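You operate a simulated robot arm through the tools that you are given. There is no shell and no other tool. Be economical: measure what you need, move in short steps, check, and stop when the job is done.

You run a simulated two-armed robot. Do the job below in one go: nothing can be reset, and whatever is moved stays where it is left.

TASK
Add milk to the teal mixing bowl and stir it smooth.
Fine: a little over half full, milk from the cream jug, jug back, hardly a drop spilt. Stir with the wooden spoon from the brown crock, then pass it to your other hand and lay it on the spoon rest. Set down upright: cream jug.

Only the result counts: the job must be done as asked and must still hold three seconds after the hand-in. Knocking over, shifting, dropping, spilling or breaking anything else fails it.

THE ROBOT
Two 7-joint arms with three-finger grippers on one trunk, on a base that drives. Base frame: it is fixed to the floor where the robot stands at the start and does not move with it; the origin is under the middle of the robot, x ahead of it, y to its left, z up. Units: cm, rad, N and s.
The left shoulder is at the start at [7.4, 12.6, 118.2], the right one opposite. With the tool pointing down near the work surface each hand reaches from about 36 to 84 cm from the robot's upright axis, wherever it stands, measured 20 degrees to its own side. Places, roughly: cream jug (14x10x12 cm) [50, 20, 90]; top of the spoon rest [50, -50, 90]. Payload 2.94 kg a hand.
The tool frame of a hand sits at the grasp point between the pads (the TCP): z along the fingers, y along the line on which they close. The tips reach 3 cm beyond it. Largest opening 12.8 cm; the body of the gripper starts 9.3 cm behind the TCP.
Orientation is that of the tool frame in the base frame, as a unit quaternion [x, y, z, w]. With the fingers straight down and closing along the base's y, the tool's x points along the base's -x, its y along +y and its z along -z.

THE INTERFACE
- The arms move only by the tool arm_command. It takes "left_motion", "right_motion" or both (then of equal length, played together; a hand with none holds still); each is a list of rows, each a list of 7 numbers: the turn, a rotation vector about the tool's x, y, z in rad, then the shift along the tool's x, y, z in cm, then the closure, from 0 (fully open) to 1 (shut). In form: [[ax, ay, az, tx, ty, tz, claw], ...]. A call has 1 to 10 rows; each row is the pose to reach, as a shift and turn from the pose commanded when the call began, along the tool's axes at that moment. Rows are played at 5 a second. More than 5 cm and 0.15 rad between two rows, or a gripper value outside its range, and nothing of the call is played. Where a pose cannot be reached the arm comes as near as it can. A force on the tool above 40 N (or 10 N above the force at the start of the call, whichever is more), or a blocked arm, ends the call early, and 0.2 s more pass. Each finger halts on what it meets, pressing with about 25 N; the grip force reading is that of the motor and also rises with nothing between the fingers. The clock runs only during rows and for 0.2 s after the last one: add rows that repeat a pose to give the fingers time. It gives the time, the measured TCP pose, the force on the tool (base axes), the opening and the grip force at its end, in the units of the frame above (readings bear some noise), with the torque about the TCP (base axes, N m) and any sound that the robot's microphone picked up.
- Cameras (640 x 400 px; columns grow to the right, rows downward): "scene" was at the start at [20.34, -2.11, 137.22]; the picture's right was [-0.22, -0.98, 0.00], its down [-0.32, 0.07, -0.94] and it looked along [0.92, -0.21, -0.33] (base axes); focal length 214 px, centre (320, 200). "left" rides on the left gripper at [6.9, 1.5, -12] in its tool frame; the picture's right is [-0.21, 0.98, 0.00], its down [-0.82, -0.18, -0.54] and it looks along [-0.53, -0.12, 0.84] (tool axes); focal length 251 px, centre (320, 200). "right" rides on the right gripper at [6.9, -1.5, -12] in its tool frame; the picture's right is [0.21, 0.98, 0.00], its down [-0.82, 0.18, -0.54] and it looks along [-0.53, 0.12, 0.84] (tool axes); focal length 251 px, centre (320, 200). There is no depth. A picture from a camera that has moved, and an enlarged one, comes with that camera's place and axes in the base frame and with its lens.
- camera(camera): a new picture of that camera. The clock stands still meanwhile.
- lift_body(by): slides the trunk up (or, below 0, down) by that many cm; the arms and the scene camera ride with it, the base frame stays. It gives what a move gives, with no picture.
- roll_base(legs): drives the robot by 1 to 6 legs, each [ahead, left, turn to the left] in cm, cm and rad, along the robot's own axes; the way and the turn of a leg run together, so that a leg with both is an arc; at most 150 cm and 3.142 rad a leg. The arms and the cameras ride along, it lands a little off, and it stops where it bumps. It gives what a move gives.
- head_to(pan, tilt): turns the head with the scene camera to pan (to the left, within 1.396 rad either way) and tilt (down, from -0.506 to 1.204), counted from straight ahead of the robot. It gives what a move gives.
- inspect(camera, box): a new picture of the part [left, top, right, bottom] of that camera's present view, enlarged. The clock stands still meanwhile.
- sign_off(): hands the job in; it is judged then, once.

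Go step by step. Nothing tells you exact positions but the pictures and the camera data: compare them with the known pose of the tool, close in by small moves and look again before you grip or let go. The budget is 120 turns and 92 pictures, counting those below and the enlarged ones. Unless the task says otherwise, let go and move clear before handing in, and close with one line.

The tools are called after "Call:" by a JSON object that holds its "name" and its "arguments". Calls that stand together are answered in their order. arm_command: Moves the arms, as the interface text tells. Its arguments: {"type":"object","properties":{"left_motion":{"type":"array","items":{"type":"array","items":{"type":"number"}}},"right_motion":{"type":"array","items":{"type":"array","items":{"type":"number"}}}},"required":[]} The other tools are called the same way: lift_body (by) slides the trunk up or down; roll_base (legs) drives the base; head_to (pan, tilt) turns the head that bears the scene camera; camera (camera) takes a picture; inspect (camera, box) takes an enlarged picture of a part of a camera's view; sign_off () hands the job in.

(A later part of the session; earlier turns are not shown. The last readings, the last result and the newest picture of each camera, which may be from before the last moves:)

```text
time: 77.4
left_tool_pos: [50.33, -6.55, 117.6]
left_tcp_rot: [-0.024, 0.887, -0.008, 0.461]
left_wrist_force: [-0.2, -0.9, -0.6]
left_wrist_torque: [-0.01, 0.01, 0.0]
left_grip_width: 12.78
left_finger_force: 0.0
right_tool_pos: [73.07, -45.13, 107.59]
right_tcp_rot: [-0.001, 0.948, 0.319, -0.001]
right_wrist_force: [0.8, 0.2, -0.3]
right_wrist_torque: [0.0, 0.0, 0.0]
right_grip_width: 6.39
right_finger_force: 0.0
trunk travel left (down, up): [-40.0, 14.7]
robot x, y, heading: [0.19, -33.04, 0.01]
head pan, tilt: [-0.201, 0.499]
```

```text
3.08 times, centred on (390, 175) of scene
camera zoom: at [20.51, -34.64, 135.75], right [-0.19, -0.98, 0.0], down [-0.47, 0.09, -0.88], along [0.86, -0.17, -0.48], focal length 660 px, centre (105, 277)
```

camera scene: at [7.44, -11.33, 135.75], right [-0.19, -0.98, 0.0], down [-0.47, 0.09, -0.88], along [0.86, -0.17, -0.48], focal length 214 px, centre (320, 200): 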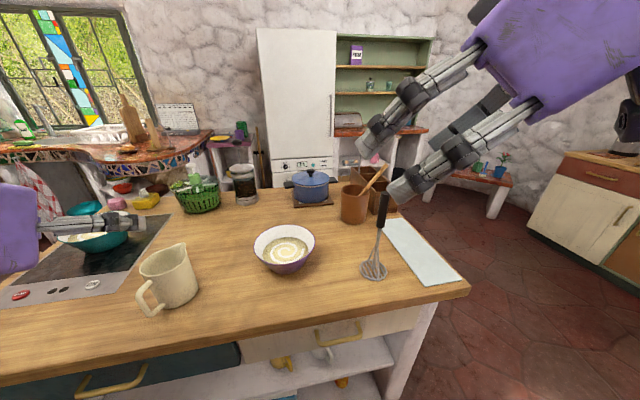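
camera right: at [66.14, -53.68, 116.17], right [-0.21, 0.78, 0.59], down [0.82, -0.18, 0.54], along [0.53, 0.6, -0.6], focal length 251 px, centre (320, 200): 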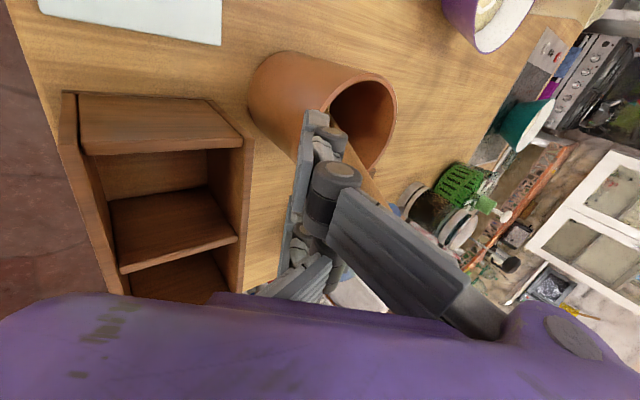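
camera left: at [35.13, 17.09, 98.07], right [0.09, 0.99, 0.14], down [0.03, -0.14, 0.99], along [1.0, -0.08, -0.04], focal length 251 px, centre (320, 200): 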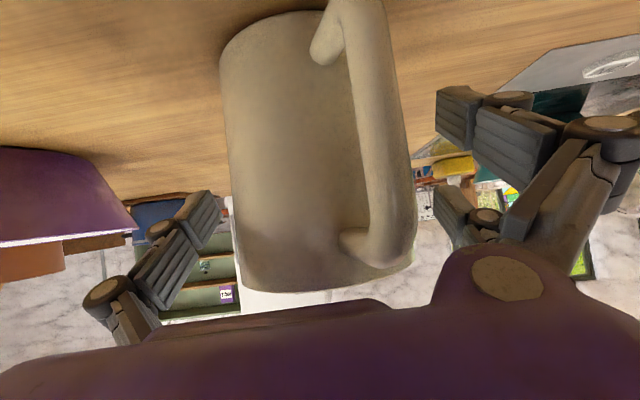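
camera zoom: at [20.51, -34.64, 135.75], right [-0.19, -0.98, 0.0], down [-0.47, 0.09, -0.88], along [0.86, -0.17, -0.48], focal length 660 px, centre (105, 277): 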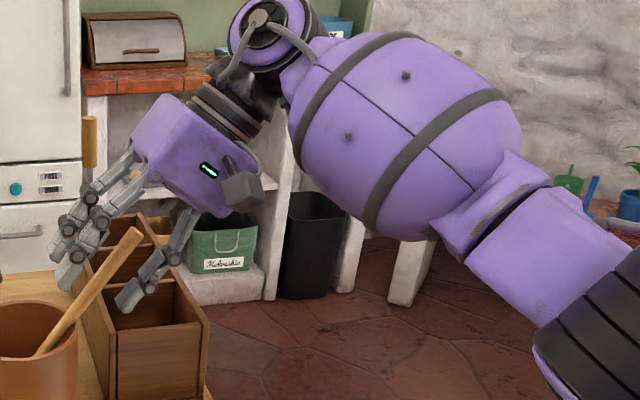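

The three-jaw fingers interlace around a thin handle lying along the tool axis, so I need to grip across it. I'll back out and come in from the front with the handle crossing the fingers.

Call:
{"name": "arm_command", "arguments": {"right_motion": [[0, 0, 0, 0, 0, 0, 0], [0, 0, 0, 0, 0, -1, 0], [0, 0, 0, 0, 0, -5, 0], [0, 0, 0, 0, 0, -10, 0]]}}

Call:
{"name": "roll_base", "arguments": {"legs": [[-5, -5, 0]]}}

Call:
{"name": "arm_command", "arguments": {"right_motion": [[0.015, -0.143, 0.022, 0.7, 0.7, 0.9, 0], [0.03, -0.286, 0.044, 1.4, 1.4, 1.8, 0], [0.045, -0.43, 0.065, 2.1, 2.1, 2.7, 0], [0.06, -0.573, 0.086, 2.8, 2.9, 3.6, 0], [0.076, -0.717, 0.108, 3.6, 3.6, 4.5, 0], [0.091, -0.86, 0.13, 4.3, 4.4, 5.5, 0], [0.106, -1.003, 0.151, 5, 5.1, 6.4, 0], [0.121, -1.147, 0.173, 5.7, 5.8, 7.3, 0], [0.136, -1.29, 0.194, 6.4, 6.5, 8.2, 0], [0.136, -1.29, 0.194, 6.4, 6.5, 8.2, 0]]}}

Call:
{"name": "camera", "arguments": {"camera": "right"}}

Call:
{"name": "camera", "arguments": {"camera": "scene"}}

```text
time: 78.4
left_tool_pos: [50.28, -6.58, 117.77]
left_tcp_rot: [-0.025, 0.887, -0.007, 0.461]
left_wrist_force: [0.2, -0.2, -0.4]
left_wrist_torque: [-0.01, 0.01, -0.03]
left_grip_width: 12.79
left_finger_force: 0.0
right_tool_pos: [73.03, -51.25, 115.48]
right_tcp_rot: [-0.001, 0.948, 0.319, 0.0]
right_wrist_force: [-0.1, -0.2, -0.2]
right_wrist_torque: [0.01, 0.04, 0.01]
right_grip_width: 12.81
right_finger_force: 0.0
trunk travel left (down, up): [-40.0, 14.7]
robot x, y, heading: [0.16, -32.81, 0.011]
head pan, tilt: [-0.201, 0.499]
```

```text
time: 79.5
left_tool_pos: [45.49, -11.44, 117.56]
left_tcp_rot: [-0.024, 0.887, -0.008, 0.462]
left_wrist_force: [0.4, 0.7, -0.6]
left_wrist_torque: [0.0, -0.04, 0.04]
left_grip_width: 12.8
left_finger_force: 0.0
right_tool_pos: [68.24, -56.11, 115.43]
right_tcp_rot: [-0.001, 0.948, 0.319, -0.001]
right_wrist_force: [-0.2, 0.0, 0.8]
right_wrist_torque: [-0.02, -0.02, -0.02]
right_grip_width: 12.78
right_finger_force: 0.1
trunk travel left (down, up): [-40.0, 14.7]
robot x, y, heading: [-4.2, -37.87, 0.011]
head pan, tilt: [-0.201, 0.499]
```

```text
time: 81.8
left_tool_pos: [45.52, -11.57, 117.64]
left_tcp_rot: [-0.024, 0.887, -0.008, 0.461]
left_wrist_force: [0.3, -0.1, -0.8]
left_wrist_torque: [0.03, 0.0, -0.04]
left_grip_width: 12.81
left_finger_force: 0.1
right_tool_pos: [61.88, -46.07, 112.94]
right_tcp_rot: [0.277, 0.771, 0.194, 0.54]
right_wrist_force: [-0.6, -0.7, 0.0]
right_wrist_torque: [-0.01, 0.01, -0.03]
right_grip_width: 12.83
right_finger_force: 0.1
trunk travel left (down, up): [-40.0, 14.7]
robot x, y, heading: [-4.33, -37.59, 0.005]
head pan, tilt: [-0.201, 0.499]
```

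```text
35 pictures are left
camera right: at [48.44, -42.84, 111.15], right [0.16, 0.89, 0.43], down [-0.25, -0.38, 0.89], along [0.95, -0.25, 0.16], focal length 251 px, centre (320, 200)
```

right: 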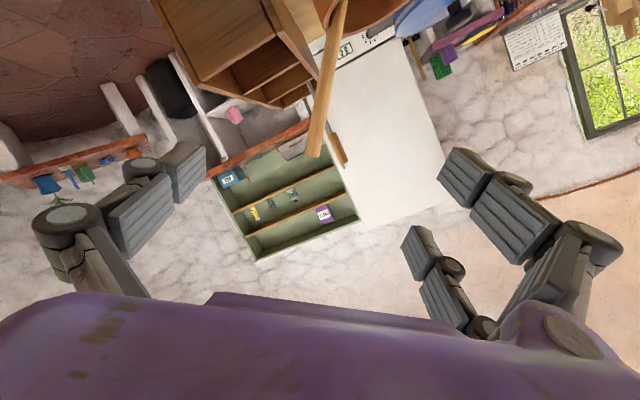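

```text
34 pictures are left
camera scene: at [15.58, -39.62, 135.75], right [-0.19, -0.98, 0.0], down [-0.47, 0.09, -0.88], along [0.86, -0.17, -0.48], focal length 214 px, centre (320, 200)
```

scene: 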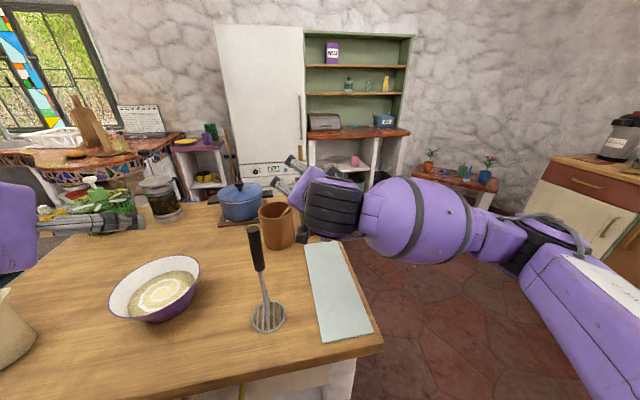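

The handle now crosses the fingers properly. Half-closing, then advancing onto it.

Call:
{"name": "arm_command", "arguments": {"right_motion": [[0, 0, 0, 0.4, -0.1, 2, 0.4], [0, 0, 0, 0.8, -0.2, 4.5, 0.5], [0, 0, 0, 1.2, -0.25, 7.5, 0.5], [0, 0, 0, 1.2, -0.25, 10, 0.5], [0, 0, 0, 1.2, -0.25, 12.2, 0.5], [0, 0, 0, 1.2, -0.25, 12.2, 0.5]]}}

Call:
{"name": "camera", "arguments": {"camera": "right"}}

Call:
{"name": "inspect", "arguments": {"camera": "scene", "box": [240, 140, 360, 240]}}

```text
time: 83.2
left_tool_pos: [45.44, -11.38, 117.66]
left_tcp_rot: [-0.024, 0.887, -0.008, 0.461]
left_wrist_force: [0.4, -1.2, 0.4]
left_wrist_torque: [0.03, -0.01, -0.01]
left_grip_width: 12.79
left_finger_force: 0.1
right_tool_pos: [72.91, -45.37, 107.64]
right_tcp_rot: [0.277, 0.771, 0.194, 0.539]
right_wrist_force: [-1.0, 0.2, 0.2]
right_wrist_torque: [0.01, 0.01, 0.0]
right_grip_width: 6.4
right_finger_force: 0.1
trunk travel left (down, up): [-40.0, 14.7]
robot x, y, heading: [-4.62, -37.98, 0.008]
head pan, tilt: [-0.201, 0.499]
```

```text
33 pictures are left
camera right: at [59.55, -42.29, 105.86], right [0.16, 0.89, 0.43], down [-0.25, -0.38, 0.89], along [0.96, -0.25, 0.16], focal length 251 px, centre (320, 200)
```

right: 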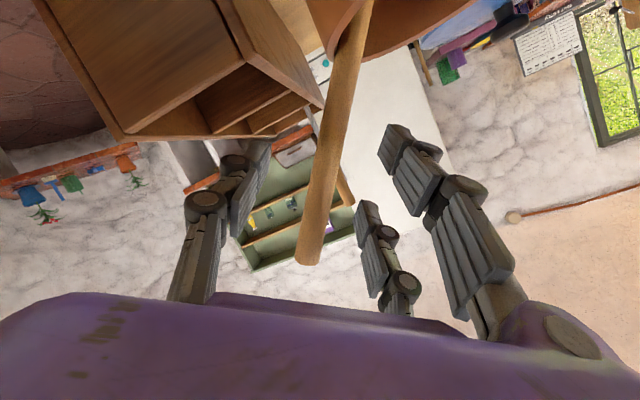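

```text
4.00 times, centred on (300, 190) of scene
camera zoom: at [15.57, -39.55, 135.75], right [-0.19, -0.98, 0.0], down [-0.47, 0.09, -0.88], along [0.86, -0.17, -0.48], focal length 858 px, centre (400, 240)
```

zoom: 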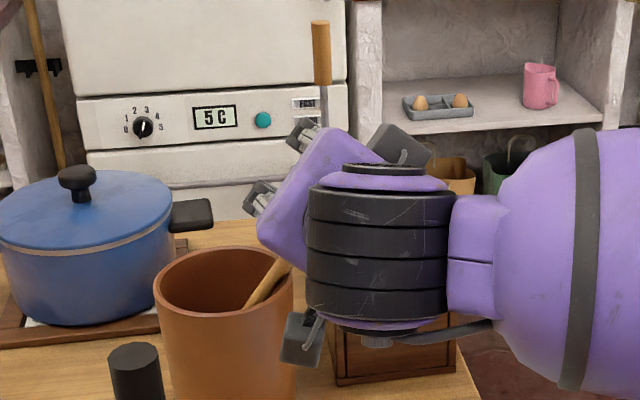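

Call:
{"name": "arm_command", "arguments": {"right_motion": [[0, 0, 0, 0, 0.2, 0, 0.6], [0, 0, 0, 0, 0.2, 0, 0.7], [0, 0, 0, 0, 0.2, 0, 0.8], [0, 0, 0, 0, 0.2, 0, 0.88], [0, 0, 0, 0, 0.2, 0, 1], [0, 0, 0, 0, 0.2, 0, 1], [0, 0, 0, 0, 0.2, 0, 1]]}}

Call:
{"name": "camera", "arguments": {"camera": "right"}}

```text
time: 84.8
left_tool_pos: [45.43, -11.55, 117.62]
left_tcp_rot: [-0.025, 0.887, -0.007, 0.462]
left_wrist_force: [-0.5, 0.0, -0.2]
left_wrist_torque: [-0.01, 0.03, 0.0]
left_grip_width: 12.78
left_finger_force: 0.1
right_tool_pos: [72.99, -45.31, 107.66]
right_tcp_rot: [0.277, 0.771, 0.193, 0.54]
right_wrist_force: [1.3, -0.8, 0.9]
right_wrist_torque: [-0.22, -0.15, -0.1]
right_grip_width: 1.17
right_finger_force: 25.0
trunk travel left (down, up): [-40.0, 14.7]
robot x, y, heading: [-4.45, -37.85, 0.006]
head pan, tilt: [-0.201, 0.499]
```

```text
31 pictures are left
camera right: at [59.64, -42.14, 105.93], right [0.16, 0.89, 0.43], down [-0.25, -0.38, 0.89], along [0.96, -0.25, 0.16], focal length 251 px, centre (320, 200)
```

right: 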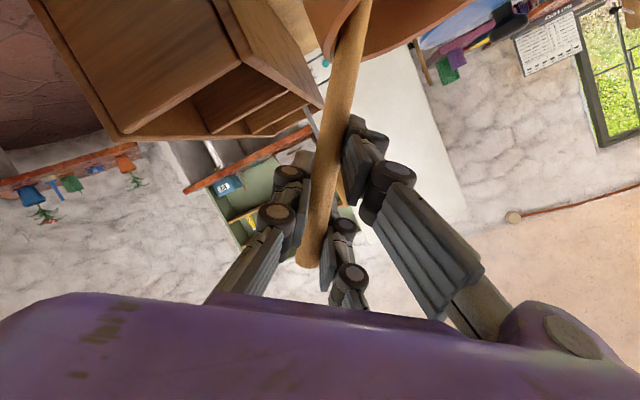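

Gripped (1.2 cm). Lifting straight up.

Call:
{"name": "arm_command", "arguments": {"right_motion": [[0, 0, 0, -1.1, 0.9, -0.5, 1], [0, 0, 0, -2.9, 2.4, -1.4, 1], [0, 0, 0, -5.8, 4.8, -2.7, 1], [0, 0, 0, -8.7, 7.2, -4.1, 1], [0, 0, 0, -11.6, 9.5, -5.5, 1], [0, 0, 0, -14.5, 11.9, -6.8, 1], [0, 0, 0, -14.5, 11.9, -6.8, 1]]}}

Call:
{"name": "camera", "arguments": {"camera": "scene"}}

```text
time: 86.3
left_tool_pos: [45.57, -11.56, 117.53]
left_tcp_rot: [-0.024, 0.887, -0.008, 0.461]
left_wrist_force: [-0.2, -1.2, 0.1]
left_wrist_torque: [-0.05, -0.01, -0.01]
left_grip_width: 12.81
left_finger_force: 0.1
right_tool_pos: [73.15, -45.11, 127.82]
right_tcp_rot: [0.276, 0.772, 0.193, 0.539]
right_wrist_force: [0.2, 0.2, -0.1]
right_wrist_torque: [-0.04, 0.05, 0.01]
right_grip_width: 1.16
right_finger_force: 24.8
trunk travel left (down, up): [-40.0, 14.7]
robot x, y, heading: [-4.53, -37.48, 0.008]
head pan, tilt: [-0.201, 0.499]
```

```text
30 pictures are left
camera scene: at [15.65, -39.58, 135.74], right [-0.19, -0.98, 0.0], down [-0.47, 0.09, -0.88], along [0.86, -0.17, -0.48], focal length 214 px, centre (320, 200)
```

scene: 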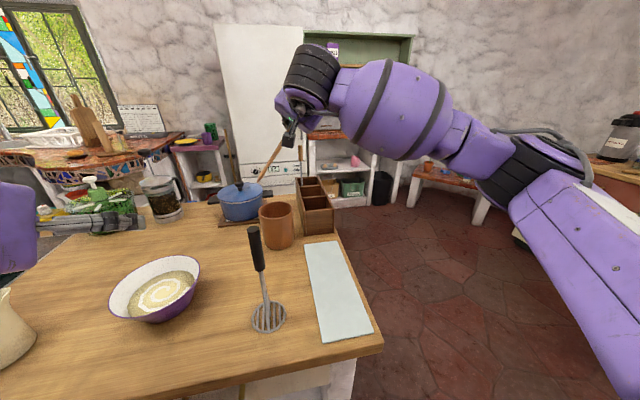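

The spoon is out, about 19 cm below the grip. I'll roll it vertical, back off, and drive left to the teal bowl.

Call:
{"name": "arm_command", "arguments": {"right_motion": [[0, 0, -0.137, 0, 0, 0, 1], [0, 0, -0.275, 0, 0, 0, 1], [0, 0, -0.412, 0, 0, 0, 1], [0, 0, -0.55, 0, 0, 0, 1], [0, 0, -0.687, 0, 0, 0, 1], [0, 0, -0.687, 0, 0, 0, 1]]}}

Call:
{"name": "roll_base", "arguments": {"legs": [[-12, 0, 0], [0, 91, 0]]}}

Call:
{"name": "head_to", "arguments": {"pan": -0.1, "tilt": 0.45}}

Call:
{"name": "camera", "arguments": {"camera": "scene"}}

Call:
{"name": "camera", "arguments": {"camera": "right"}}

```text
time: 87.8
left_tool_pos: [45.52, -11.43, 117.42]
left_tcp_rot: [-0.024, 0.887, -0.008, 0.462]
left_wrist_force: [-0.2, -0.7, -0.3]
left_wrist_torque: [-0.01, -0.01, 0.0]
left_grip_width: 12.83
left_finger_force: 0.1
right_tool_pos: [73.14, -45.29, 127.69]
right_tcp_rot: [-0.001, 0.82, 0.001, 0.573]
right_wrist_force: [0.2, 0.1, -0.7]
right_wrist_torque: [-0.01, -0.01, -0.04]
right_grip_width: 1.15
right_finger_force: 25.2
trunk travel left (down, up): [-40.0, 14.7]
robot x, y, heading: [-4.15, -37.63, 0.01]
head pan, tilt: [-0.201, 0.499]
```

```text
time: 97.0
left_tool_pos: [32.97, 80.19, 117.49]
left_tcp_rot: [-0.023, 0.887, -0.008, 0.461]
left_wrist_force: [-0.5, 0.0, -0.1]
left_wrist_torque: [-0.03, 0.01, 0.03]
left_grip_width: 12.8
left_finger_force: 0.0
right_tool_pos: [60.6, 46.32, 127.69]
right_tcp_rot: [0.001, 0.82, 0.0, 0.573]
right_wrist_force: [0.7, 0.4, -0.8]
right_wrist_torque: [-0.01, 0.03, 0.03]
right_grip_width: 1.19
right_finger_force: 24.7
trunk travel left (down, up): [-40.0, 14.7]
robot x, y, heading: [-17.71, 53.69, 0.004]
head pan, tilt: [-0.201, 0.499]
```

```text
time: 97.7
left_tool_pos: [32.96, 80.11, 117.6]
left_tcp_rot: [-0.023, 0.887, -0.009, 0.462]
left_wrist_force: [0.7, 0.7, -0.3]
left_wrist_torque: [0.01, -0.02, 0.0]
left_grip_width: 12.82
left_finger_force: 0.2
right_tool_pos: [60.71, 46.34, 127.68]
right_tcp_rot: [0.001, 0.819, 0.0, 0.573]
right_wrist_force: [-0.1, 0.5, -0.2]
right_wrist_torque: [0.0, 0.01, 0.01]
right_grip_width: 1.18
right_finger_force: 24.9
trunk travel left (down, up): [-40.0, 14.7]
robot x, y, heading: [-16.7, 53.94, 0.009]
head pan, tilt: [-0.099, 0.45]
```

```text
29 pictures are left
camera scene: at [3.28, 53.05, 136.19], right [-0.09, -1.0, 0.0], down [-0.43, 0.04, -0.9], along [0.9, -0.09, -0.44], focal length 214 px, centre (320, 200)
```

scene: 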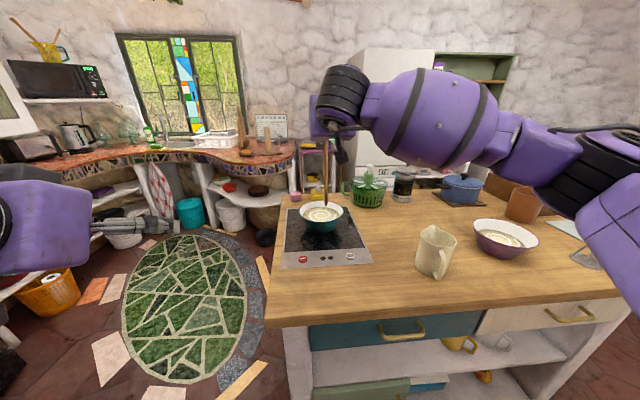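

```text
28 pictures are left
camera right: at [46.88, 44.82, 125.34], right [-0.07, 0.98, -0.2], down [-0.22, 0.18, 0.96], along [0.97, 0.11, 0.21], focal length 251 px, centre (320, 200)
```

right: 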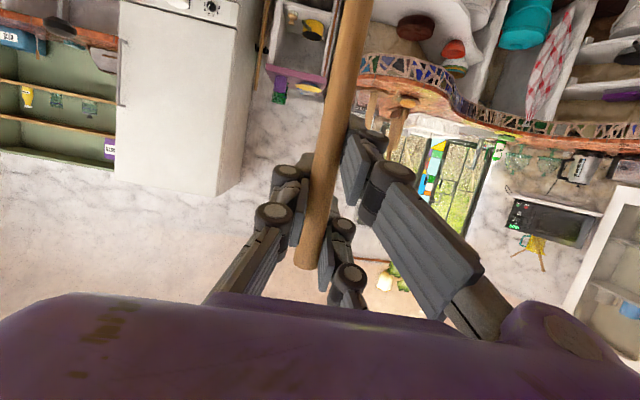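

The spoon hangs vertical, tip near (59.4, 45.6, 108.6). Driving forward so it's over the bowl.

Call:
{"name": "roll_base", "arguments": {"legs": [[13.4, 0, 0]]}}

Call:
{"name": "arm_command", "arguments": {"right_motion": [[0, 0, 0, 3.5, 0, 1.3, 1], [0, 0, 0, 7, 0, 2.6, 1], [0, 0, 0, 7, 0, 2.6, 1]]}}

Call:
{"name": "inspect", "arguments": {"camera": "scene", "box": [250, 140, 410, 270]}}

```text
time: 99.0
left_tool_pos: [46.12, 80.05, 117.66]
left_tcp_rot: [-0.022, 0.887, -0.009, 0.461]
left_wrist_force: [0.6, -0.3, 0.4]
left_wrist_torque: [0.01, 0.0, -0.01]
left_grip_width: 12.82
left_finger_force: 0.1
right_tool_pos: [73.54, 46.09, 127.72]
right_tcp_rot: [0.002, 0.82, 0.0, 0.573]
right_wrist_force: [-0.1, 0.4, 0.1]
right_wrist_torque: [-0.01, -0.03, 0.01]
right_grip_width: 1.17
right_finger_force: 24.6
trunk travel left (down, up): [-40.0, 14.7]
robot x, y, heading: [-3.83, 54.14, 0.0]
head pan, tilt: [-0.099, 0.45]
```

```text
time: 99.8
left_tool_pos: [46.14, 80.07, 117.59]
left_tcp_rot: [-0.022, 0.887, -0.009, 0.461]
left_wrist_force: [0.1, -0.9, 0.1]
left_wrist_torque: [0.01, 0.0, 0.01]
left_grip_width: 12.82
left_finger_force: 0.1
right_tool_pos: [73.44, 46.25, 120.42]
right_tcp_rot: [0.002, 0.819, -0.001, 0.574]
right_wrist_force: [-0.3, 0.6, -1.1]
right_wrist_torque: [0.02, -0.02, -0.02]
right_grip_width: 1.16
right_finger_force: 24.7
trunk travel left (down, up): [-40.0, 14.7]
robot x, y, heading: [-4.24, 53.55, -0.002]
head pan, tilt: [-0.099, 0.45]
```

```text
3.08 times, centred on (330, 205) of scene
camera zoom: at [16.29, 53.05, 136.21], right [-0.1, -1.0, 0.0], down [-0.43, 0.04, -0.9], along [0.9, -0.09, -0.43], focal length 660 px, centre (289, 185)
```

zoom: 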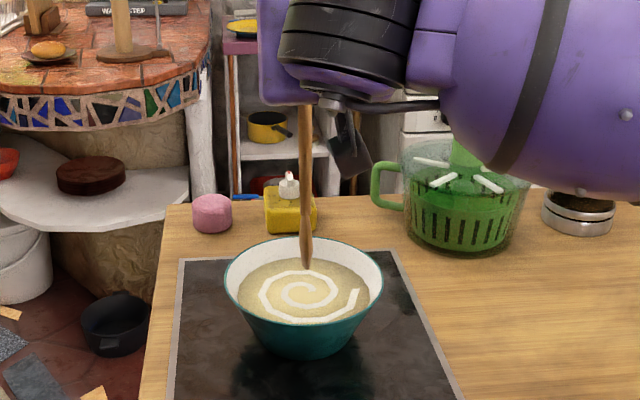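

The spoon tip is about 4 cm above the liquid, near the bowl's middle. Lowering into it.

Call:
{"name": "arm_command", "arguments": {"right_motion": [[0, 0, 0, 1.5, 0, 1.5, 1], [0, 0, 0, 3.4, 0, 2.4, 1], [0, 0, 0, 5.2, 0, 3.1, 1], [0, 0, 0, 6.2, 0, 3.6, 1], [0, 0, 0, 6.2, 0, 3.6, 1]]}}

Call:
{"name": "inspect", "arguments": {"camera": "scene", "box": [250, 140, 410, 270]}}

```text
time: 101.0
left_tool_pos: [46.06, 79.99, 117.58]
left_tcp_rot: [-0.022, 0.887, -0.009, 0.461]
left_wrist_force: [-0.3, -0.7, 0.1]
left_wrist_torque: [0.02, 0.03, 0.0]
left_grip_width: 12.79
left_finger_force: 0.0
right_tool_pos: [74.86, 46.24, 113.0]
right_tcp_rot: [0.002, 0.819, 0.0, 0.573]
right_wrist_force: [0.1, 0.0, -0.6]
right_wrist_torque: [0.01, 0.02, 0.01]
right_grip_width: 1.18
right_finger_force: 25.4
trunk travel left (down, up): [-40.0, 14.7]
robot x, y, heading: [-4.09, 54.09, -0.005]
head pan, tilt: [-0.099, 0.45]
```

```text
3.08 times, centred on (330, 205) of scene
camera zoom: at [16.34, 53.03, 136.2], right [-0.1, -1.0, 0.0], down [-0.43, 0.04, -0.9], along [0.9, -0.09, -0.44], focal length 660 px, centre (289, 185)
```

zoom: 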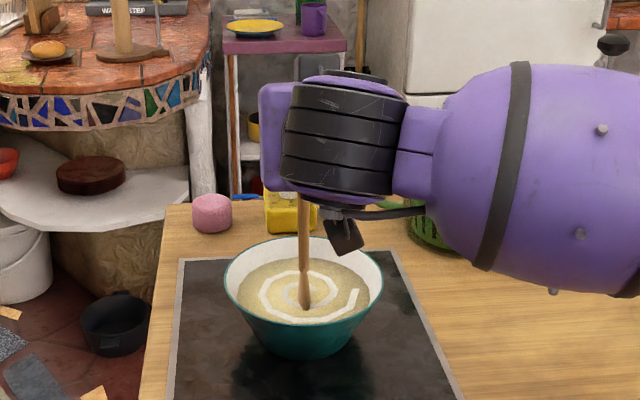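

The spoon is in the liquid. Stirring in circles of about 2.5 cm around the bowl's centre.

Call:
{"name": "arm_command", "arguments": {"right_motion": [[0, 0, 0, 0.91, -0.3, -0.73, 1], [0, 0, 0, 0.74, -1.77, -0.28, 1], [0, 0, 0, 0.31, -2.68, 0.89, 1], [0, 0, 0, -0.22, -2.68, 2.34, 1], [0, 0, 0, -0.65, -1.77, 3.52, 1], [0, 0, 0, -0.82, -0.3, 3.97, 1], [0, 0, 0, -0.65, 1.17, 3.52, 1], [0, 0, 0, -0.22, 2.08, 2.34, 1], [0, 0, 0, 0.31, 2.08, 0.89, 1], [0, 0, 0, 0.74, 1.17, -0.28, 1]]}}

Call:
{"name": "inspect", "arguments": {"camera": "scene", "box": [250, 140, 410, 270]}}

```text
time: 103.2
left_tool_pos: [46.15, 79.98, 117.62]
left_tcp_rot: [-0.022, 0.887, -0.009, 0.461]
left_wrist_force: [-0.6, 0.8, -0.1]
left_wrist_torque: [0.01, -0.01, 0.02]
left_grip_width: 12.78
left_finger_force: 0.0
right_tool_pos: [74.25, 47.35, 112.61]
right_tcp_rot: [0.003, 0.819, -0.002, 0.574]
right_wrist_force: [-0.3, 0.6, -0.6]
right_wrist_torque: [0.0, -0.02, 0.02]
right_grip_width: 1.19
right_finger_force: 25.0
trunk travel left (down, up): [-40.0, 14.7]
robot x, y, heading: [-4.19, 54.09, 0.002]
head pan, tilt: [-0.099, 0.45]
```

```text
3.08 times, centred on (330, 205) of scene
camera zoom: at [16.31, 52.98, 136.2], right [-0.1, -1.0, 0.0], down [-0.43, 0.04, -0.9], along [0.9, -0.09, -0.43], focal length 660 px, centre (289, 185)
```

zoom: 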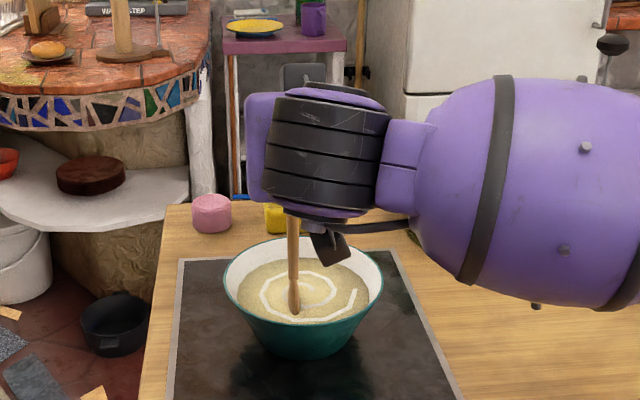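

The swirl is starting to fade. More turns.

Call:
{"name": "arm_command", "arguments": {"right_motion": [[0, 0, 0, 0.17, -1.47, -0.45, 1], [0, 0, 0, 0, -2.94, 0, 1], [0, 0, 0, -0.43, -3.85, 1.17, 1], [0, 0, 0, -0.96, -3.85, 2.62, 1], [0, 0, 0, -1.39, -2.94, 3.8, 1], [0, 0, 0, -1.56, -1.47, 4.25, 1], [0, 0, 0, -1.39, 0, 3.8, 1], [0, 0, 0, -0.96, 0.91, 2.62, 1], [0, 0, 0, -0.43, 0.91, 1.17, 1], [0, 0, 0, 0, 0, 0, 1]]}}

Call:
{"name": "arm_command", "arguments": {"right_motion": [[0, 0, 0, 0.17, -1.47, -0.45, 1], [0, 0, 0, 0, -2.94, 0, 1], [0, 0, 0, -0.43, -3.85, 1.17, 1], [0, 0, 0, -0.96, -3.85, 2.62, 1], [0, 0, 0, -1.39, -2.94, 3.8, 1], [0, 0, 0, -1.56, -1.47, 4.25, 1], [0, 0, 0, -1.39, 0, 3.8, 1], [0, 0, 0, -0.96, 0.91, 2.62, 1], [0, 0, 0, -0.43, 0.91, 1.17, 1], [0, 0, 0, 0, 0, 0, 1]]}}

Call:
{"name": "arm_command", "arguments": {"right_motion": [[0, 0, 0, 0.17, -1.47, -0.45, 1], [0, 0, 0, 0, -2.94, 0, 1], [0, 0, 0, -0.43, -3.85, 1.17, 1], [0, 0, 0, -0.96, -3.85, 2.62, 1], [0, 0, 0, -1.39, -2.94, 3.8, 1], [0, 0, 0, -1.56, -1.47, 4.25, 1], [0, 0, 0, -1.39, 0, 3.8, 1], [0, 0, 0, -0.96, 0.91, 2.62, 1], [0, 0, 0, -0.43, 0.91, 1.17, 1], [0, 0, 0, 0, 0, 0, 1]]}}

Call:
{"name": "inspect", "arguments": {"camera": "scene", "box": [250, 140, 410, 270]}}

```text
time: 105.4
left_tool_pos: [46.08, 79.93, 117.49]
left_tcp_rot: [-0.023, 0.887, -0.008, 0.462]
left_wrist_force: [0.5, -1.2, 0.6]
left_wrist_torque: [0.0, -0.02, 0.01]
left_grip_width: 12.81
left_finger_force: 0.1
right_tool_pos: [74.39, 47.26, 112.62]
right_tcp_rot: [0.003, 0.819, -0.001, 0.573]
right_wrist_force: [-0.1, -0.2, -0.3]
right_wrist_torque: [0.01, 0.02, 0.0]
right_grip_width: 1.14
right_finger_force: 25.5
trunk travel left (down, up): [-40.0, 14.7]
robot x, y, heading: [-4.51, 53.83, 0.001]
head pan, tilt: [-0.099, 0.45]
```

```text
time: 107.6
left_tool_pos: [46.02, 80.02, 117.67]
left_tcp_rot: [-0.022, 0.887, -0.008, 0.461]
left_wrist_force: [0.0, -0.7, -0.2]
left_wrist_torque: [0.03, -0.04, -0.03]
left_grip_width: 12.79
left_finger_force: 0.1
right_tool_pos: [74.2, 47.25, 112.58]
right_tcp_rot: [0.003, 0.82, -0.001, 0.573]
right_wrist_force: [-0.1, 0.8, -0.8]
right_wrist_torque: [-0.05, -0.01, -0.01]
right_grip_width: 1.16
right_finger_force: 25.1
trunk travel left (down, up): [-40.0, 14.7]
robot x, y, heading: [-4.27, 53.84, 0.0]
head pan, tilt: [-0.099, 0.45]
```

```text
time: 109.8
left_tool_pos: [46.11, 79.9, 117.63]
left_tcp_rot: [-0.023, 0.887, -0.008, 0.461]
left_wrist_force: [0.6, 0.2, -0.7]
left_wrist_torque: [0.01, -0.01, -0.02]
left_grip_width: 12.8
left_finger_force: 0.0
right_tool_pos: [74.32, 47.49, 112.64]
right_tcp_rot: [0.002, 0.82, 0.0, 0.573]
right_wrist_force: [-0.3, 0.0, 0.7]
right_wrist_torque: [-0.02, 0.0, -0.03]
right_grip_width: 1.2
right_finger_force: 24.8
trunk travel left (down, up): [-40.0, 14.7]
robot x, y, heading: [-3.62, 53.91, 0.005]
head pan, tilt: [-0.099, 0.45]
```

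```text
3.08 times, centred on (330, 205) of scene
camera zoom: at [16.32, 52.97, 136.2], right [-0.1, -1.0, 0.0], down [-0.43, 0.04, -0.9], along [0.9, -0.09, -0.44], focal length 660 px, centre (289, 185)
```

zoom: 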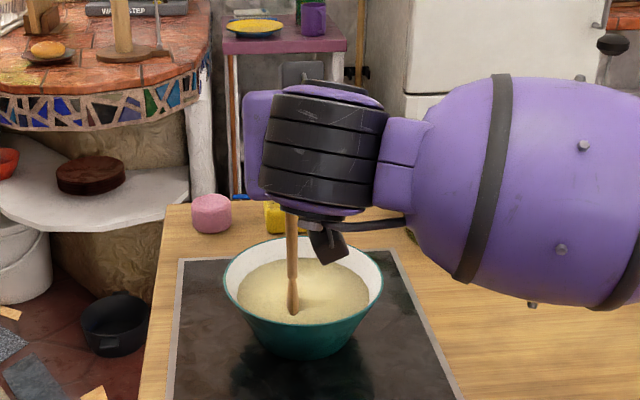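

The mixture is smooth. One more turn for good measure, then I lift the spoon out slowly.

Call:
{"name": "arm_command", "arguments": {"right_motion": [[0, 0, 0, 0.17, -1.47, -0.45, 1], [0, 0, 0, 0, -2.94, 0, 1], [0, 0, 0, -0.43, -3.85, 1.17, 1], [0, 0, 0, -0.96, -3.85, 2.62, 1], [0, 0, 0, -1.39, -2.94, 3.8, 1], [0, 0, 0, -1.56, -1.47, 4.25, 1], [0, 0, 0, -1.39, 0, 3.8, 1], [0, 0, 0, -0.96, 0.91, 2.62, 1], [0, 0, 0, -0.43, 0.91, 1.17, 1], [0, 0, 0, -0.7, -1.47, 1.9, 1]]}}

Call:
{"name": "arm_command", "arguments": {"right_motion": [[0, 0, 0, -1, 0, -0.4, 1], [0, 0, 0, -2, 0, -0.8, 1], [0, 0, 0, -3.5, 0, -1.3, 1], [0, 0, 0, -5.5, 0, -2, 1], [0, 0, 0, -7.5, 0, -2.7, 1], [0, 0, 0, -7.5, 0, -2.7, 1], [0, 0, 0, -7.5, 0, -2.7, 1], [0, 0, 0, -11, 0, -4, 1], [0, 0, 0, -14, 0, -5.1, 1], [0, 0, 0, -17, 0, -6.2, 1]]}}

Call:
{"name": "camera", "arguments": {"camera": "scene"}}

```text
time: 112.0
left_tool_pos: [46.2, 79.92, 117.54]
left_tcp_rot: [-0.021, 0.887, -0.009, 0.462]
left_wrist_force: [0.5, -0.3, 0.3]
left_wrist_torque: [0.0, 0.01, 0.01]
left_grip_width: 12.83
left_finger_force: 0.1
right_tool_pos: [76.47, 45.67, 112.7]
right_tcp_rot: [0.003, 0.82, -0.001, 0.573]
right_wrist_force: [-0.5, 0.4, 0.1]
right_wrist_torque: [0.0, -0.01, 0.01]
right_grip_width: 1.19
right_finger_force: 25.4
trunk travel left (down, up): [-40.0, 14.7]
robot x, y, heading: [-4.26, 54.04, 0.0]
head pan, tilt: [-0.099, 0.45]
```

```text
time: 114.2
left_tool_pos: [46.0, 80.05, 117.62]
left_tcp_rot: [-0.021, 0.887, -0.009, 0.462]
left_wrist_force: [-0.1, 0.3, 0.1]
left_wrist_torque: [0.0, 0.01, -0.02]
left_grip_width: 12.79
left_finger_force: 0.1
right_tool_pos: [76.47, 45.9, 130.81]
right_tcp_rot: [0.002, 0.819, -0.001, 0.573]
right_wrist_force: [0.4, 0.0, -0.5]
right_wrist_torque: [-0.04, -0.03, 0.02]
right_grip_width: 1.17
right_finger_force: 25.1
trunk travel left (down, up): [-40.0, 14.7]
robot x, y, heading: [-3.85, 53.96, 0.0]
head pan, tilt: [-0.099, 0.45]
```

```text
23 pictures are left
camera scene: at [16.29, 53.06, 136.2], right [-0.1, -1.0, 0.0], down [-0.43, 0.04, -0.9], along [0.9, -0.09, -0.43], focal length 214 px, centre (320, 200)
```

scene: 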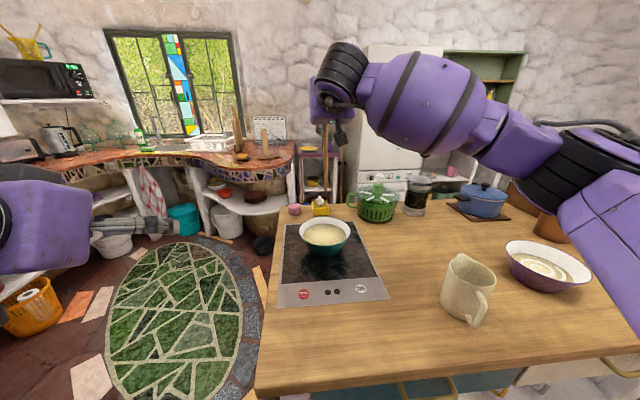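

The bowl is smooth and the spoon is out. For the handover I'll bring the spoon in front of the body, tilted slightly, with the right hand coming from the right and the left hand from the left, 10 cm lower on the handle.

Call:
{"name": "arm_command", "arguments": {"right_motion": [[0, 0.04, 0, 1.5, 1.6, -3.4, 1], [0, 0.08, 0, 2.9, 3.2, -6.8, 1], [0, 0.12, 0, 4.4, 4.8, -10.2, 1], [0, 0.16, 0, 5.9, 6.4, -13.6, 1], [0, 0.19, 0, 7.3, 8, -17, 1], [0, 0.19, 0, 7.3, 8, -17, 1]]}}

Call:
{"name": "arm_command", "arguments": {"right_motion": [[-0.124, 0.005, -0.036, 0, 0, 0, 1], [-0.248, 0.009, -0.072, 0, 0, 0, 1], [-0.373, 0.014, -0.108, 0, 0, 0, 1], [-0.497, 0.018, -0.144, 0, 0, 0, 1], [-0.497, 0.018, -0.144, 0, 0, 0, 1]]}}

Call:
{"name": "arm_command", "arguments": {"left_motion": [[0.103, -0.065, 0.026, 0, 0, 0, 0], [0.206, -0.131, 0.053, 0, 0, 0, 0], [0.308, -0.196, 0.079, 0, 0, 0, 0], [0.411, -0.262, 0.106, 0, 0, 0, 0], [0.514, -0.327, 0.132, 0, 0, 0, 0], [0.514, -0.327, 0.132, 0, 0, 0, 0]]}}

Call:
{"name": "head_to", "arguments": {"pan": 0.0, "tilt": 0.35}}

Call:
{"name": "camera", "arguments": {"camera": "scene"}}

```text
time: 115.6
left_tool_pos: [46.17, 79.92, 117.59]
left_tcp_rot: [-0.021, 0.887, -0.009, 0.461]
left_wrist_force: [-0.5, -0.4, 1.3]
left_wrist_torque: [0.0, 0.01, 0.03]
left_grip_width: 12.82
left_finger_force: 0.0
right_tool_pos: [57.95, 53.92, 129.7]
right_tcp_rot: [0.003, 0.87, -0.001, 0.492]
right_wrist_force: [0.7, -0.2, 0.3]
right_wrist_torque: [0.01, -0.03, 0.03]
right_grip_width: 1.17
right_finger_force: 25.0
trunk travel left (down, up): [-40.0, 14.7]
robot x, y, heading: [-4.07, 53.48, 0.004]
head pan, tilt: [-0.099, 0.45]
```

```text
time: 116.8
left_tool_pos: [46.13, 80.01, 117.66]
left_tcp_rot: [-0.022, 0.887, -0.01, 0.461]
left_wrist_force: [0.7, -0.5, -0.5]
left_wrist_torque: [0.01, 0.0, -0.02]
left_grip_width: 12.81
left_finger_force: 0.1
right_tool_pos: [57.83, 53.99, 129.79]
right_tcp_rot: [-0.18, 0.846, 0.178, 0.469]
right_wrist_force: [-0.5, 0.0, -0.4]
right_wrist_torque: [-0.02, -0.01, -0.01]
right_grip_width: 1.18
right_finger_force: 25.0
trunk travel left (down, up): [-40.0, 14.7]
robot x, y, heading: [-4.14, 53.83, 0.005]
head pan, tilt: [-0.099, 0.45]
```

```text
time: 118.2
left_tool_pos: [46.09, 79.98, 117.56]
left_tcp_rot: [0.153, 0.768, -0.199, 0.589]
left_wrist_force: [0.3, 0.5, -0.2]
left_wrist_torque: [0.0, -0.01, 0.02]
left_grip_width: 12.8
left_finger_force: 0.0
left hand out of reach, approached as far as the arm can: row 1, 2
right_tool_pos: [57.97, 53.89, 129.69]
right_tcp_rot: [-0.18, 0.846, 0.179, 0.469]
right_wrist_force: [-0.1, -0.4, -1.3]
right_wrist_torque: [-0.04, -0.03, -0.01]
right_grip_width: 1.17
right_finger_force: 24.4
trunk travel left (down, up): [-40.0, 14.7]
robot x, y, heading: [-4.13, 54.12, 0.003]
head pan, tilt: [-0.099, 0.45]
```

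```text
time: 118.8
left_tool_pos: [46.03, 80.1, 117.43]
left_tcp_rot: [0.153, 0.768, -0.2, 0.588]
left_wrist_force: [-0.1, -0.1, -0.2]
left_wrist_torque: [-0.01, 0.01, 0.02]
left_grip_width: 12.79
left_finger_force: 0.2
right_tool_pos: [57.92, 53.9, 129.65]
right_tcp_rot: [-0.181, 0.846, 0.178, 0.469]
right_wrist_force: [0.2, 0.2, -0.3]
right_wrist_torque: [0.01, 0.0, 0.01]
right_grip_width: 1.19
right_finger_force: 24.9
trunk travel left (down, up): [-40.0, 14.7]
robot x, y, heading: [-4.14, 53.89, 0.007]
head pan, tilt: [0.0, 0.351]
```

```text
22 pictures are left
camera scene: at [16.51, 53.95, 137.11], right [0.0, -1.0, 0.0], down [-0.34, 0.0, -0.94], along [0.94, 0.0, -0.34], focal length 214 px, centre (320, 200)
```

scene: 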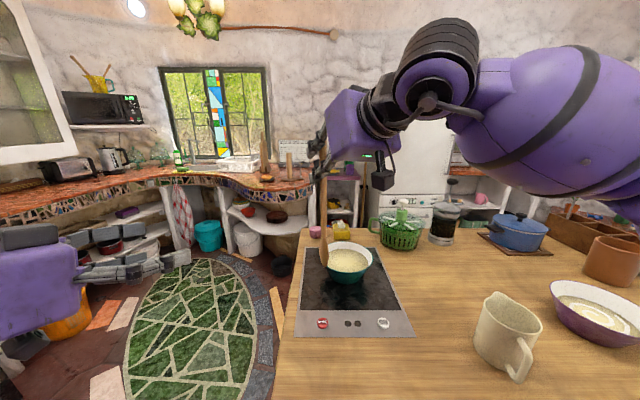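

Both hands took their poses. Spoon runs from about (58, 54, 130) down to (53, 53.5, 110). Bringing the left hand in front of its grip point.

Call:
{"name": "arm_command", "arguments": {"left_motion": [[0, 0, 0, -0.9, -3.8, 1.2, 0], [0, 0, 0, -1.8, -7.6, 2.4, 0], [0, 0, 0, -2.7, -11.4, 3.6, 0], [0, 0, 0, -3.6, -15.2, 4.8, 0], [0, 0, 0, -4.4, -19.05, 6.1, 0], [0, 0, 0, -4.4, -19.05, 6.1, 0]]}}

Call:
{"name": "camera", "arguments": {"camera": "left"}}

Call:
{"name": "camera", "arguments": {"camera": "scene"}}

```text
time: 120.2
left_tool_pos: [47.88, 60.26, 124.67]
left_tcp_rot: [0.151, 0.769, -0.199, 0.588]
left_wrist_force: [0.5, 0.8, 1.5]
left_wrist_torque: [-0.02, 0.01, -0.01]
left_grip_width: 12.81
left_finger_force: 0.2
left hand out of reach, approached as far as the arm can: row 1, 2, 3, 4, 5, 6
right_tool_pos: [57.78, 53.99, 129.65]
right_tcp_rot: [-0.18, 0.846, 0.177, 0.469]
right_wrist_force: [1.0, 0.2, -1.3]
right_wrist_torque: [-0.02, -0.03, 0.03]
right_grip_width: 1.18
right_finger_force: 25.2
trunk travel left (down, up): [-40.0, 14.7]
robot x, y, heading: [-3.98, 53.89, 0.005]
head pan, tilt: [0.0, 0.351]
```

```text
21 pictures are left
camera left: at [36.72, 67.42, 120.59], right [0.51, 0.85, 0.08], down [-0.33, 0.11, 0.94], along [0.79, -0.51, 0.33], focal length 251 px, centre (320, 200)
```

left: 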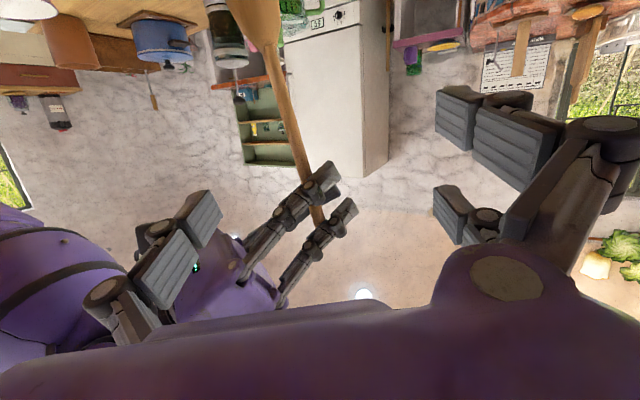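

```text
20 pictures are left
camera scene: at [16.54, 54.0, 137.11], right [0.0, -1.0, 0.0], down [-0.34, 0.0, -0.94], along [0.94, 0.0, -0.34], focal length 214 px, centre (320, 200)
```

scene: 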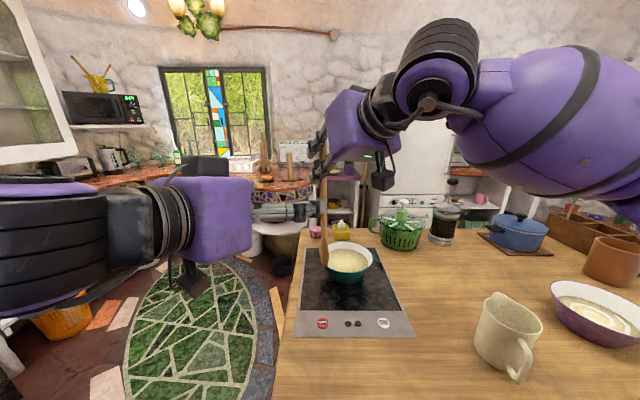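

The spoon lines up with the left tool's x axis. Shifting and advancing onto the handle.

Call:
{"name": "arm_command", "arguments": {"left_motion": [[0, 0, 0, 1.5, -0.9, 0.5, 0], [0, 0, 0, 3, -1.77, 2, 0.2], [0, 0, 0, 3, -1.77, 4.5, 0.4], [0, 0, 0, 3, -1.77, 7, 0.4], [0, 0, 0, 3, -1.77, 9, 0.4], [0, 0, 0, 3, -1.77, 10.6, 0.4], [0, 0, 0, 3, -1.77, 10.6, 0.4]]}}

Call:
{"name": "camera", "arguments": {"camera": "left"}}

```text
time: 121.8
left_tool_pos: [55.5, 53.69, 119.61]
left_tcp_rot: [0.15, 0.769, -0.198, 0.588]
left_wrist_force: [-0.4, -0.4, 0.2]
left_wrist_torque: [0.02, 0.0, -0.04]
left_grip_width: 7.69
left_finger_force: 0.1
left hand out of reach, approached as far as the arm can: row 1, 2
right_tool_pos: [57.87, 54.05, 129.65]
right_tcp_rot: [-0.18, 0.846, 0.178, 0.469]
right_wrist_force: [-0.3, 0.0, -1.2]
right_wrist_torque: [-0.01, -0.03, -0.02]
right_grip_width: 1.2
right_finger_force: 25.4
trunk travel left (down, up): [-40.0, 14.7]
robot x, y, heading: [-4.04, 53.73, 0.003]
head pan, tilt: [0.0, 0.351]
```

```text
19 pictures are left
camera left: at [44.16, 60.72, 115.44], right [0.51, 0.85, 0.08], down [-0.33, 0.11, 0.94], along [0.79, -0.51, 0.33], focal length 251 px, centre (320, 200)
```

left: 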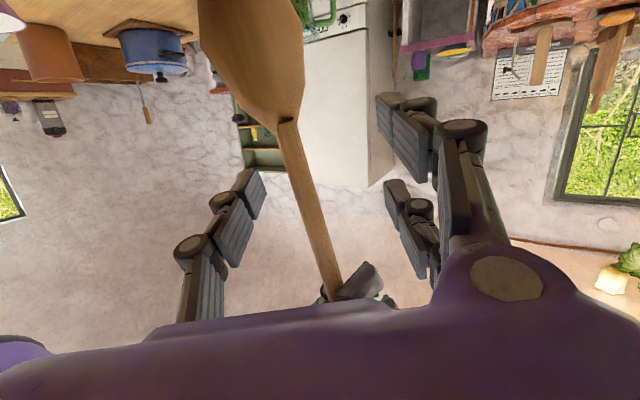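

Call:
{"name": "arm_command", "arguments": {"left_motion": [[0, 0, 0, 0, -0.6, 0, 0.5], [0, 0, 0, 0, -0.6, 0, 0.65], [0, 0, 0, 0, -0.6, 0, 0.78], [0, 0, 0, 0, -0.6, 0, 0.88], [0, 0, 0, 0, -0.6, 0, 1], [0, 0, 0, 0, -0.6, 0, 1], [0, 0, 0, 0, -0.6, 0, 1]]}}

Call:
{"name": "camera", "arguments": {"camera": "left"}}

```text
time: 123.4
left_tool_pos: [54.91, 53.11, 119.65]
left_tcp_rot: [0.152, 0.769, -0.199, 0.588]
left_wrist_force: [0.4, -1.1, 0.7]
left_wrist_torque: [-0.19, 0.19, 0.04]
left_grip_width: 1.03
left_finger_force: 25.1
right_tool_pos: [57.87, 53.97, 129.77]
right_tcp_rot: [-0.18, 0.846, 0.178, 0.469]
right_wrist_force: [-0.3, 1.2, -0.3]
right_wrist_torque: [0.33, -0.27, -0.05]
right_grip_width: 1.16
right_finger_force: 25.0
trunk travel left (down, up): [-40.0, 14.7]
robot x, y, heading: [-3.94, 53.75, 0.002]
head pan, tilt: [0.0, 0.351]
```

```text
18 pictures are left
camera left: at [43.83, 60.13, 115.49], right [0.51, 0.85, 0.08], down [-0.33, 0.1, 0.94], along [0.79, -0.51, 0.33], focal length 251 px, centre (320, 200)
```

left: 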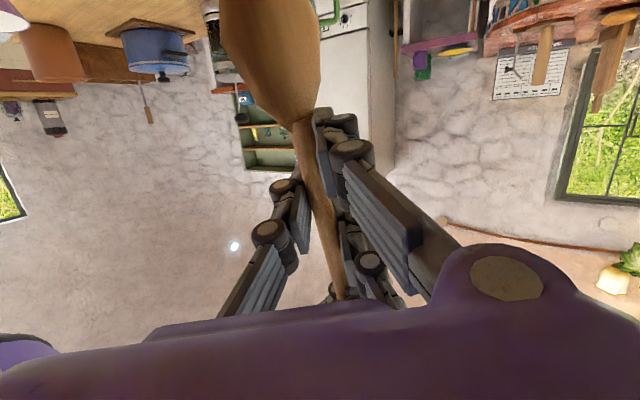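

Both hands hold the spoon. Opening the right hand and backing it away.

Call:
{"name": "arm_command", "arguments": {"right_motion": [[0, 0, 0, 0, 0, 0, 0.8], [0, 0, 0, 0, 0, 0, 0.5], [0, 0, 0, 0, 0, 0, 0.2], [0, 0, 0, 0, 0, 0, 0], [0, 0, 0, 0, 0, -3, 0], [0, 0, 0, 0, 0, -7, 0], [0, 0, 0, 0, 0, -11, 0], [0, 0, 0, 0, 0, -15, 0], [0, 0, 0, -1, -3.5, -17, 0], [0, 0, 0, -2, -7, -19, 0]]}}

Call:
{"name": "camera", "arguments": {"camera": "scene"}}

```text
time: 125.6
left_tool_pos: [54.98, 52.94, 119.67]
left_tcp_rot: [0.152, 0.769, -0.199, 0.588]
left_wrist_force: [-0.1, -0.2, -0.3]
left_wrist_torque: [0.04, 0.01, 0.01]
left_grip_width: 1.04
left_finger_force: 24.9
right_tool_pos: [48.47, 38.94, 139.9]
right_tcp_rot: [-0.18, 0.846, 0.178, 0.47]
right_wrist_force: [-0.4, 0.1, 0.8]
right_wrist_torque: [0.02, 0.0, 0.03]
right_grip_width: 12.79
right_finger_force: 0.0
trunk travel left (down, up): [-40.0, 14.7]
robot x, y, heading: [-3.98, 53.88, 0.001]
head pan, tilt: [0.0, 0.351]
```

```text
17 pictures are left
camera scene: at [16.47, 53.85, 137.12], right [0.0, -1.0, 0.0], down [-0.34, 0.0, -0.94], along [0.94, 0.0, -0.34], focal length 214 px, centre (320, 200)
```

scene: 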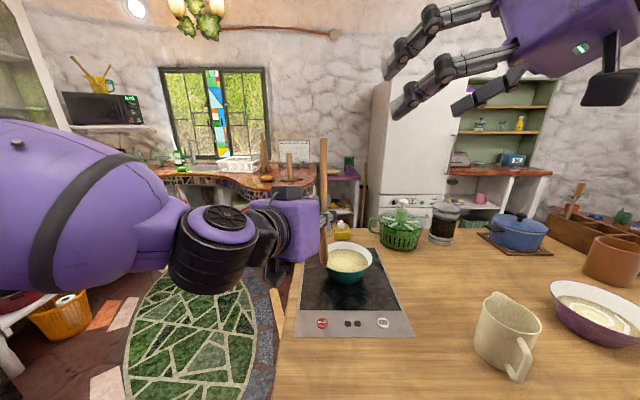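

The left hand holds the spoon alone. I'll turn it level with the fingers pointing down, raise it, then drive to the spoon rest.

Call:
{"name": "arm_command", "arguments": {"left_motion": [[-0.043, 0.128, -0.033, -0.6, 0.9, -1.5, 1], [-0.086, 0.255, -0.066, -1.2, 1.8, -3, 1], [-0.13, 0.383, -0.099, -1.9, 2.6, -4.5, 1], [-0.173, 0.51, -0.132, -2.5, 3.5, -6, 1], [-0.216, 0.638, -0.165, -3.1, 4.4, -7.5, 1], [-0.259, 0.765, -0.198, -3.7, 5.3, -9, 1], [-0.302, 0.893, -0.231, -4.3, 6.1, -10.6, 1], [-0.346, 1.02, -0.264, -5, 7, -12.1, 1], [-0.389, 1.148, -0.297, -5.6, 7.9, -13.6, 1], [-0.432, 1.275, -0.33, -6.2, 8.75, -15.1, 1]]}}

Call:
{"name": "camera", "arguments": {"camera": "left"}}

Call:
{"name": "camera", "arguments": {"camera": "scene"}}

```text
time: 127.8
left_tool_pos: [47.26, 69.1, 128.13]
left_tcp_rot: [-0.002, 1.0, 0.0, -0.001]
left_wrist_force: [0.2, 0.0, -1.1]
left_wrist_torque: [-0.02, 0.02, -0.02]
left_grip_width: 1.18
left_finger_force: 25.2
left hand out of reach, approached as far as the arm can: row 10
right_tool_pos: [48.59, 39.2, 139.79]
right_tcp_rot: [-0.18, 0.847, 0.178, 0.468]
right_wrist_force: [-0.4, 0.3, -0.2]
right_wrist_torque: [-0.07, -0.01, -0.05]
right_grip_width: 12.79
right_finger_force: 0.1
trunk travel left (down, up): [-40.0, 14.7]
robot x, y, heading: [-4.26, 54.21, 0.003]
head pan, tilt: [0.0, 0.351]
```

```text
16 pictures are left
camera left: at [40.28, 70.6, 139.88], right [0.21, 0.98, 0.0], down [0.82, -0.18, 0.54], along [0.53, -0.12, -0.84], focal length 251 px, centre (320, 200)
```

left: 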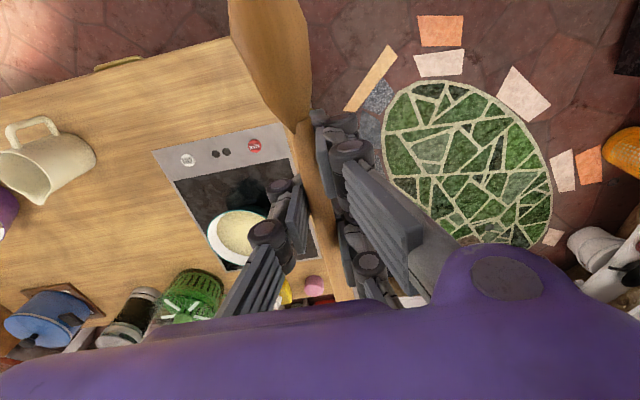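

```text
15 pictures are left
camera scene: at [16.55, 54.07, 137.11], right [0.0, -1.0, 0.0], down [-0.34, 0.0, -0.94], along [0.94, 0.0, -0.34], focal length 214 px, centre (320, 200)
```

scene: 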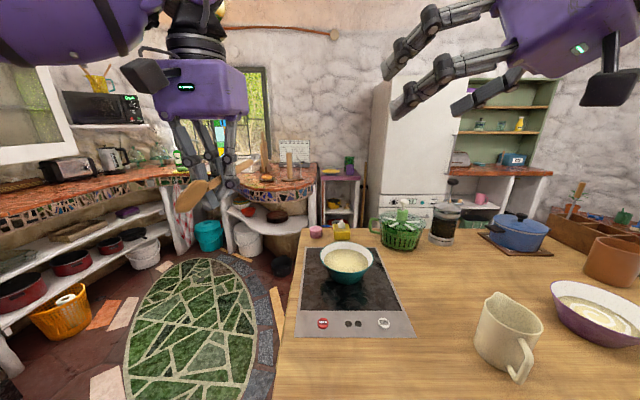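

The spoon is level, bowl end towards me. Driving to the spoon rest.

Call:
{"name": "roll_base", "arguments": {"legs": [[-14, 0, 0], [0, -119.2, 0], [10, 0, 0]]}}

Call:
{"name": "head_to", "arguments": {"pan": 0.25, "tilt": 0.75}}

Call:
{"name": "camera", "arguments": {"camera": "scene"}}

Call:
{"name": "camera", "arguments": {"camera": "left"}}

```text
time: 140.3
left_tool_pos: [43.58, -50.41, 128.13]
left_tcp_rot: [-0.004, 1.0, 0.0, 0.001]
left_wrist_force: [-0.1, 0.7, -0.4]
left_wrist_torque: [-0.01, -0.02, 0.01]
left_grip_width: 1.06
left_finger_force: 24.7
right_tool_pos: [45.15, -80.29, 139.88]
right_tcp_rot: [-0.185, 0.845, 0.181, 0.469]
right_wrist_force: [0.2, -0.1, -0.3]
right_wrist_torque: [-0.06, 0.0, 0.02]
right_grip_width: 12.79
right_finger_force: 0.0
trunk travel left (down, up): [-40.0, 14.7]
robot x, y, heading: [-7.3, -66.01, 0.009]
head pan, tilt: [0.0, 0.351]
```

```text
time: 141.2
left_tool_pos: [43.57, -50.58, 127.99]
left_tcp_rot: [-0.005, 1.0, 0.0, 0.0]
left_wrist_force: [-0.7, -0.3, -0.7]
left_wrist_torque: [-0.02, -0.01, -0.04]
left_grip_width: 1.07
left_finger_force: 24.8
right_tool_pos: [45.09, -80.21, 139.76]
right_tcp_rot: [-0.184, 0.846, 0.18, 0.468]
right_wrist_force: [-0.1, -0.5, -0.3]
right_wrist_torque: [-0.05, -0.02, 0.0]
right_grip_width: 12.82
right_finger_force: 0.1
trunk travel left (down, up): [-40.0, 14.7]
robot x, y, heading: [-7.34, -65.86, 0.007]
head pan, tilt: [0.25, 0.75]
```

```text
14 pictures are left
camera scene: at [11.81, -63.7, 133.56], right [0.26, -0.97, 0.0], down [-0.66, -0.17, -0.73], along [0.71, 0.19, -0.68], focal length 214 px, centre (320, 200)
```

scene: 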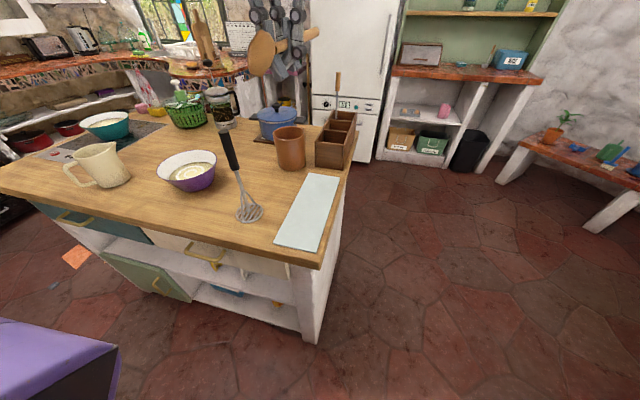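

```text
13 pictures are left
camera left: at [36.67, -49.03, 139.91], right [0.21, 0.98, 0.0], down [0.82, -0.17, 0.54], along [0.53, -0.11, -0.84], focal length 251 px, centre (320, 200)
```

left: 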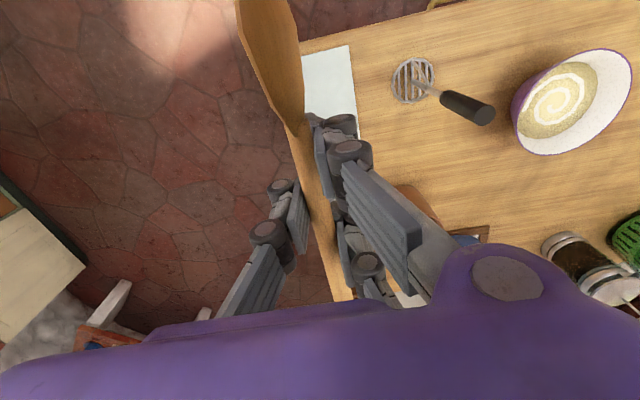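

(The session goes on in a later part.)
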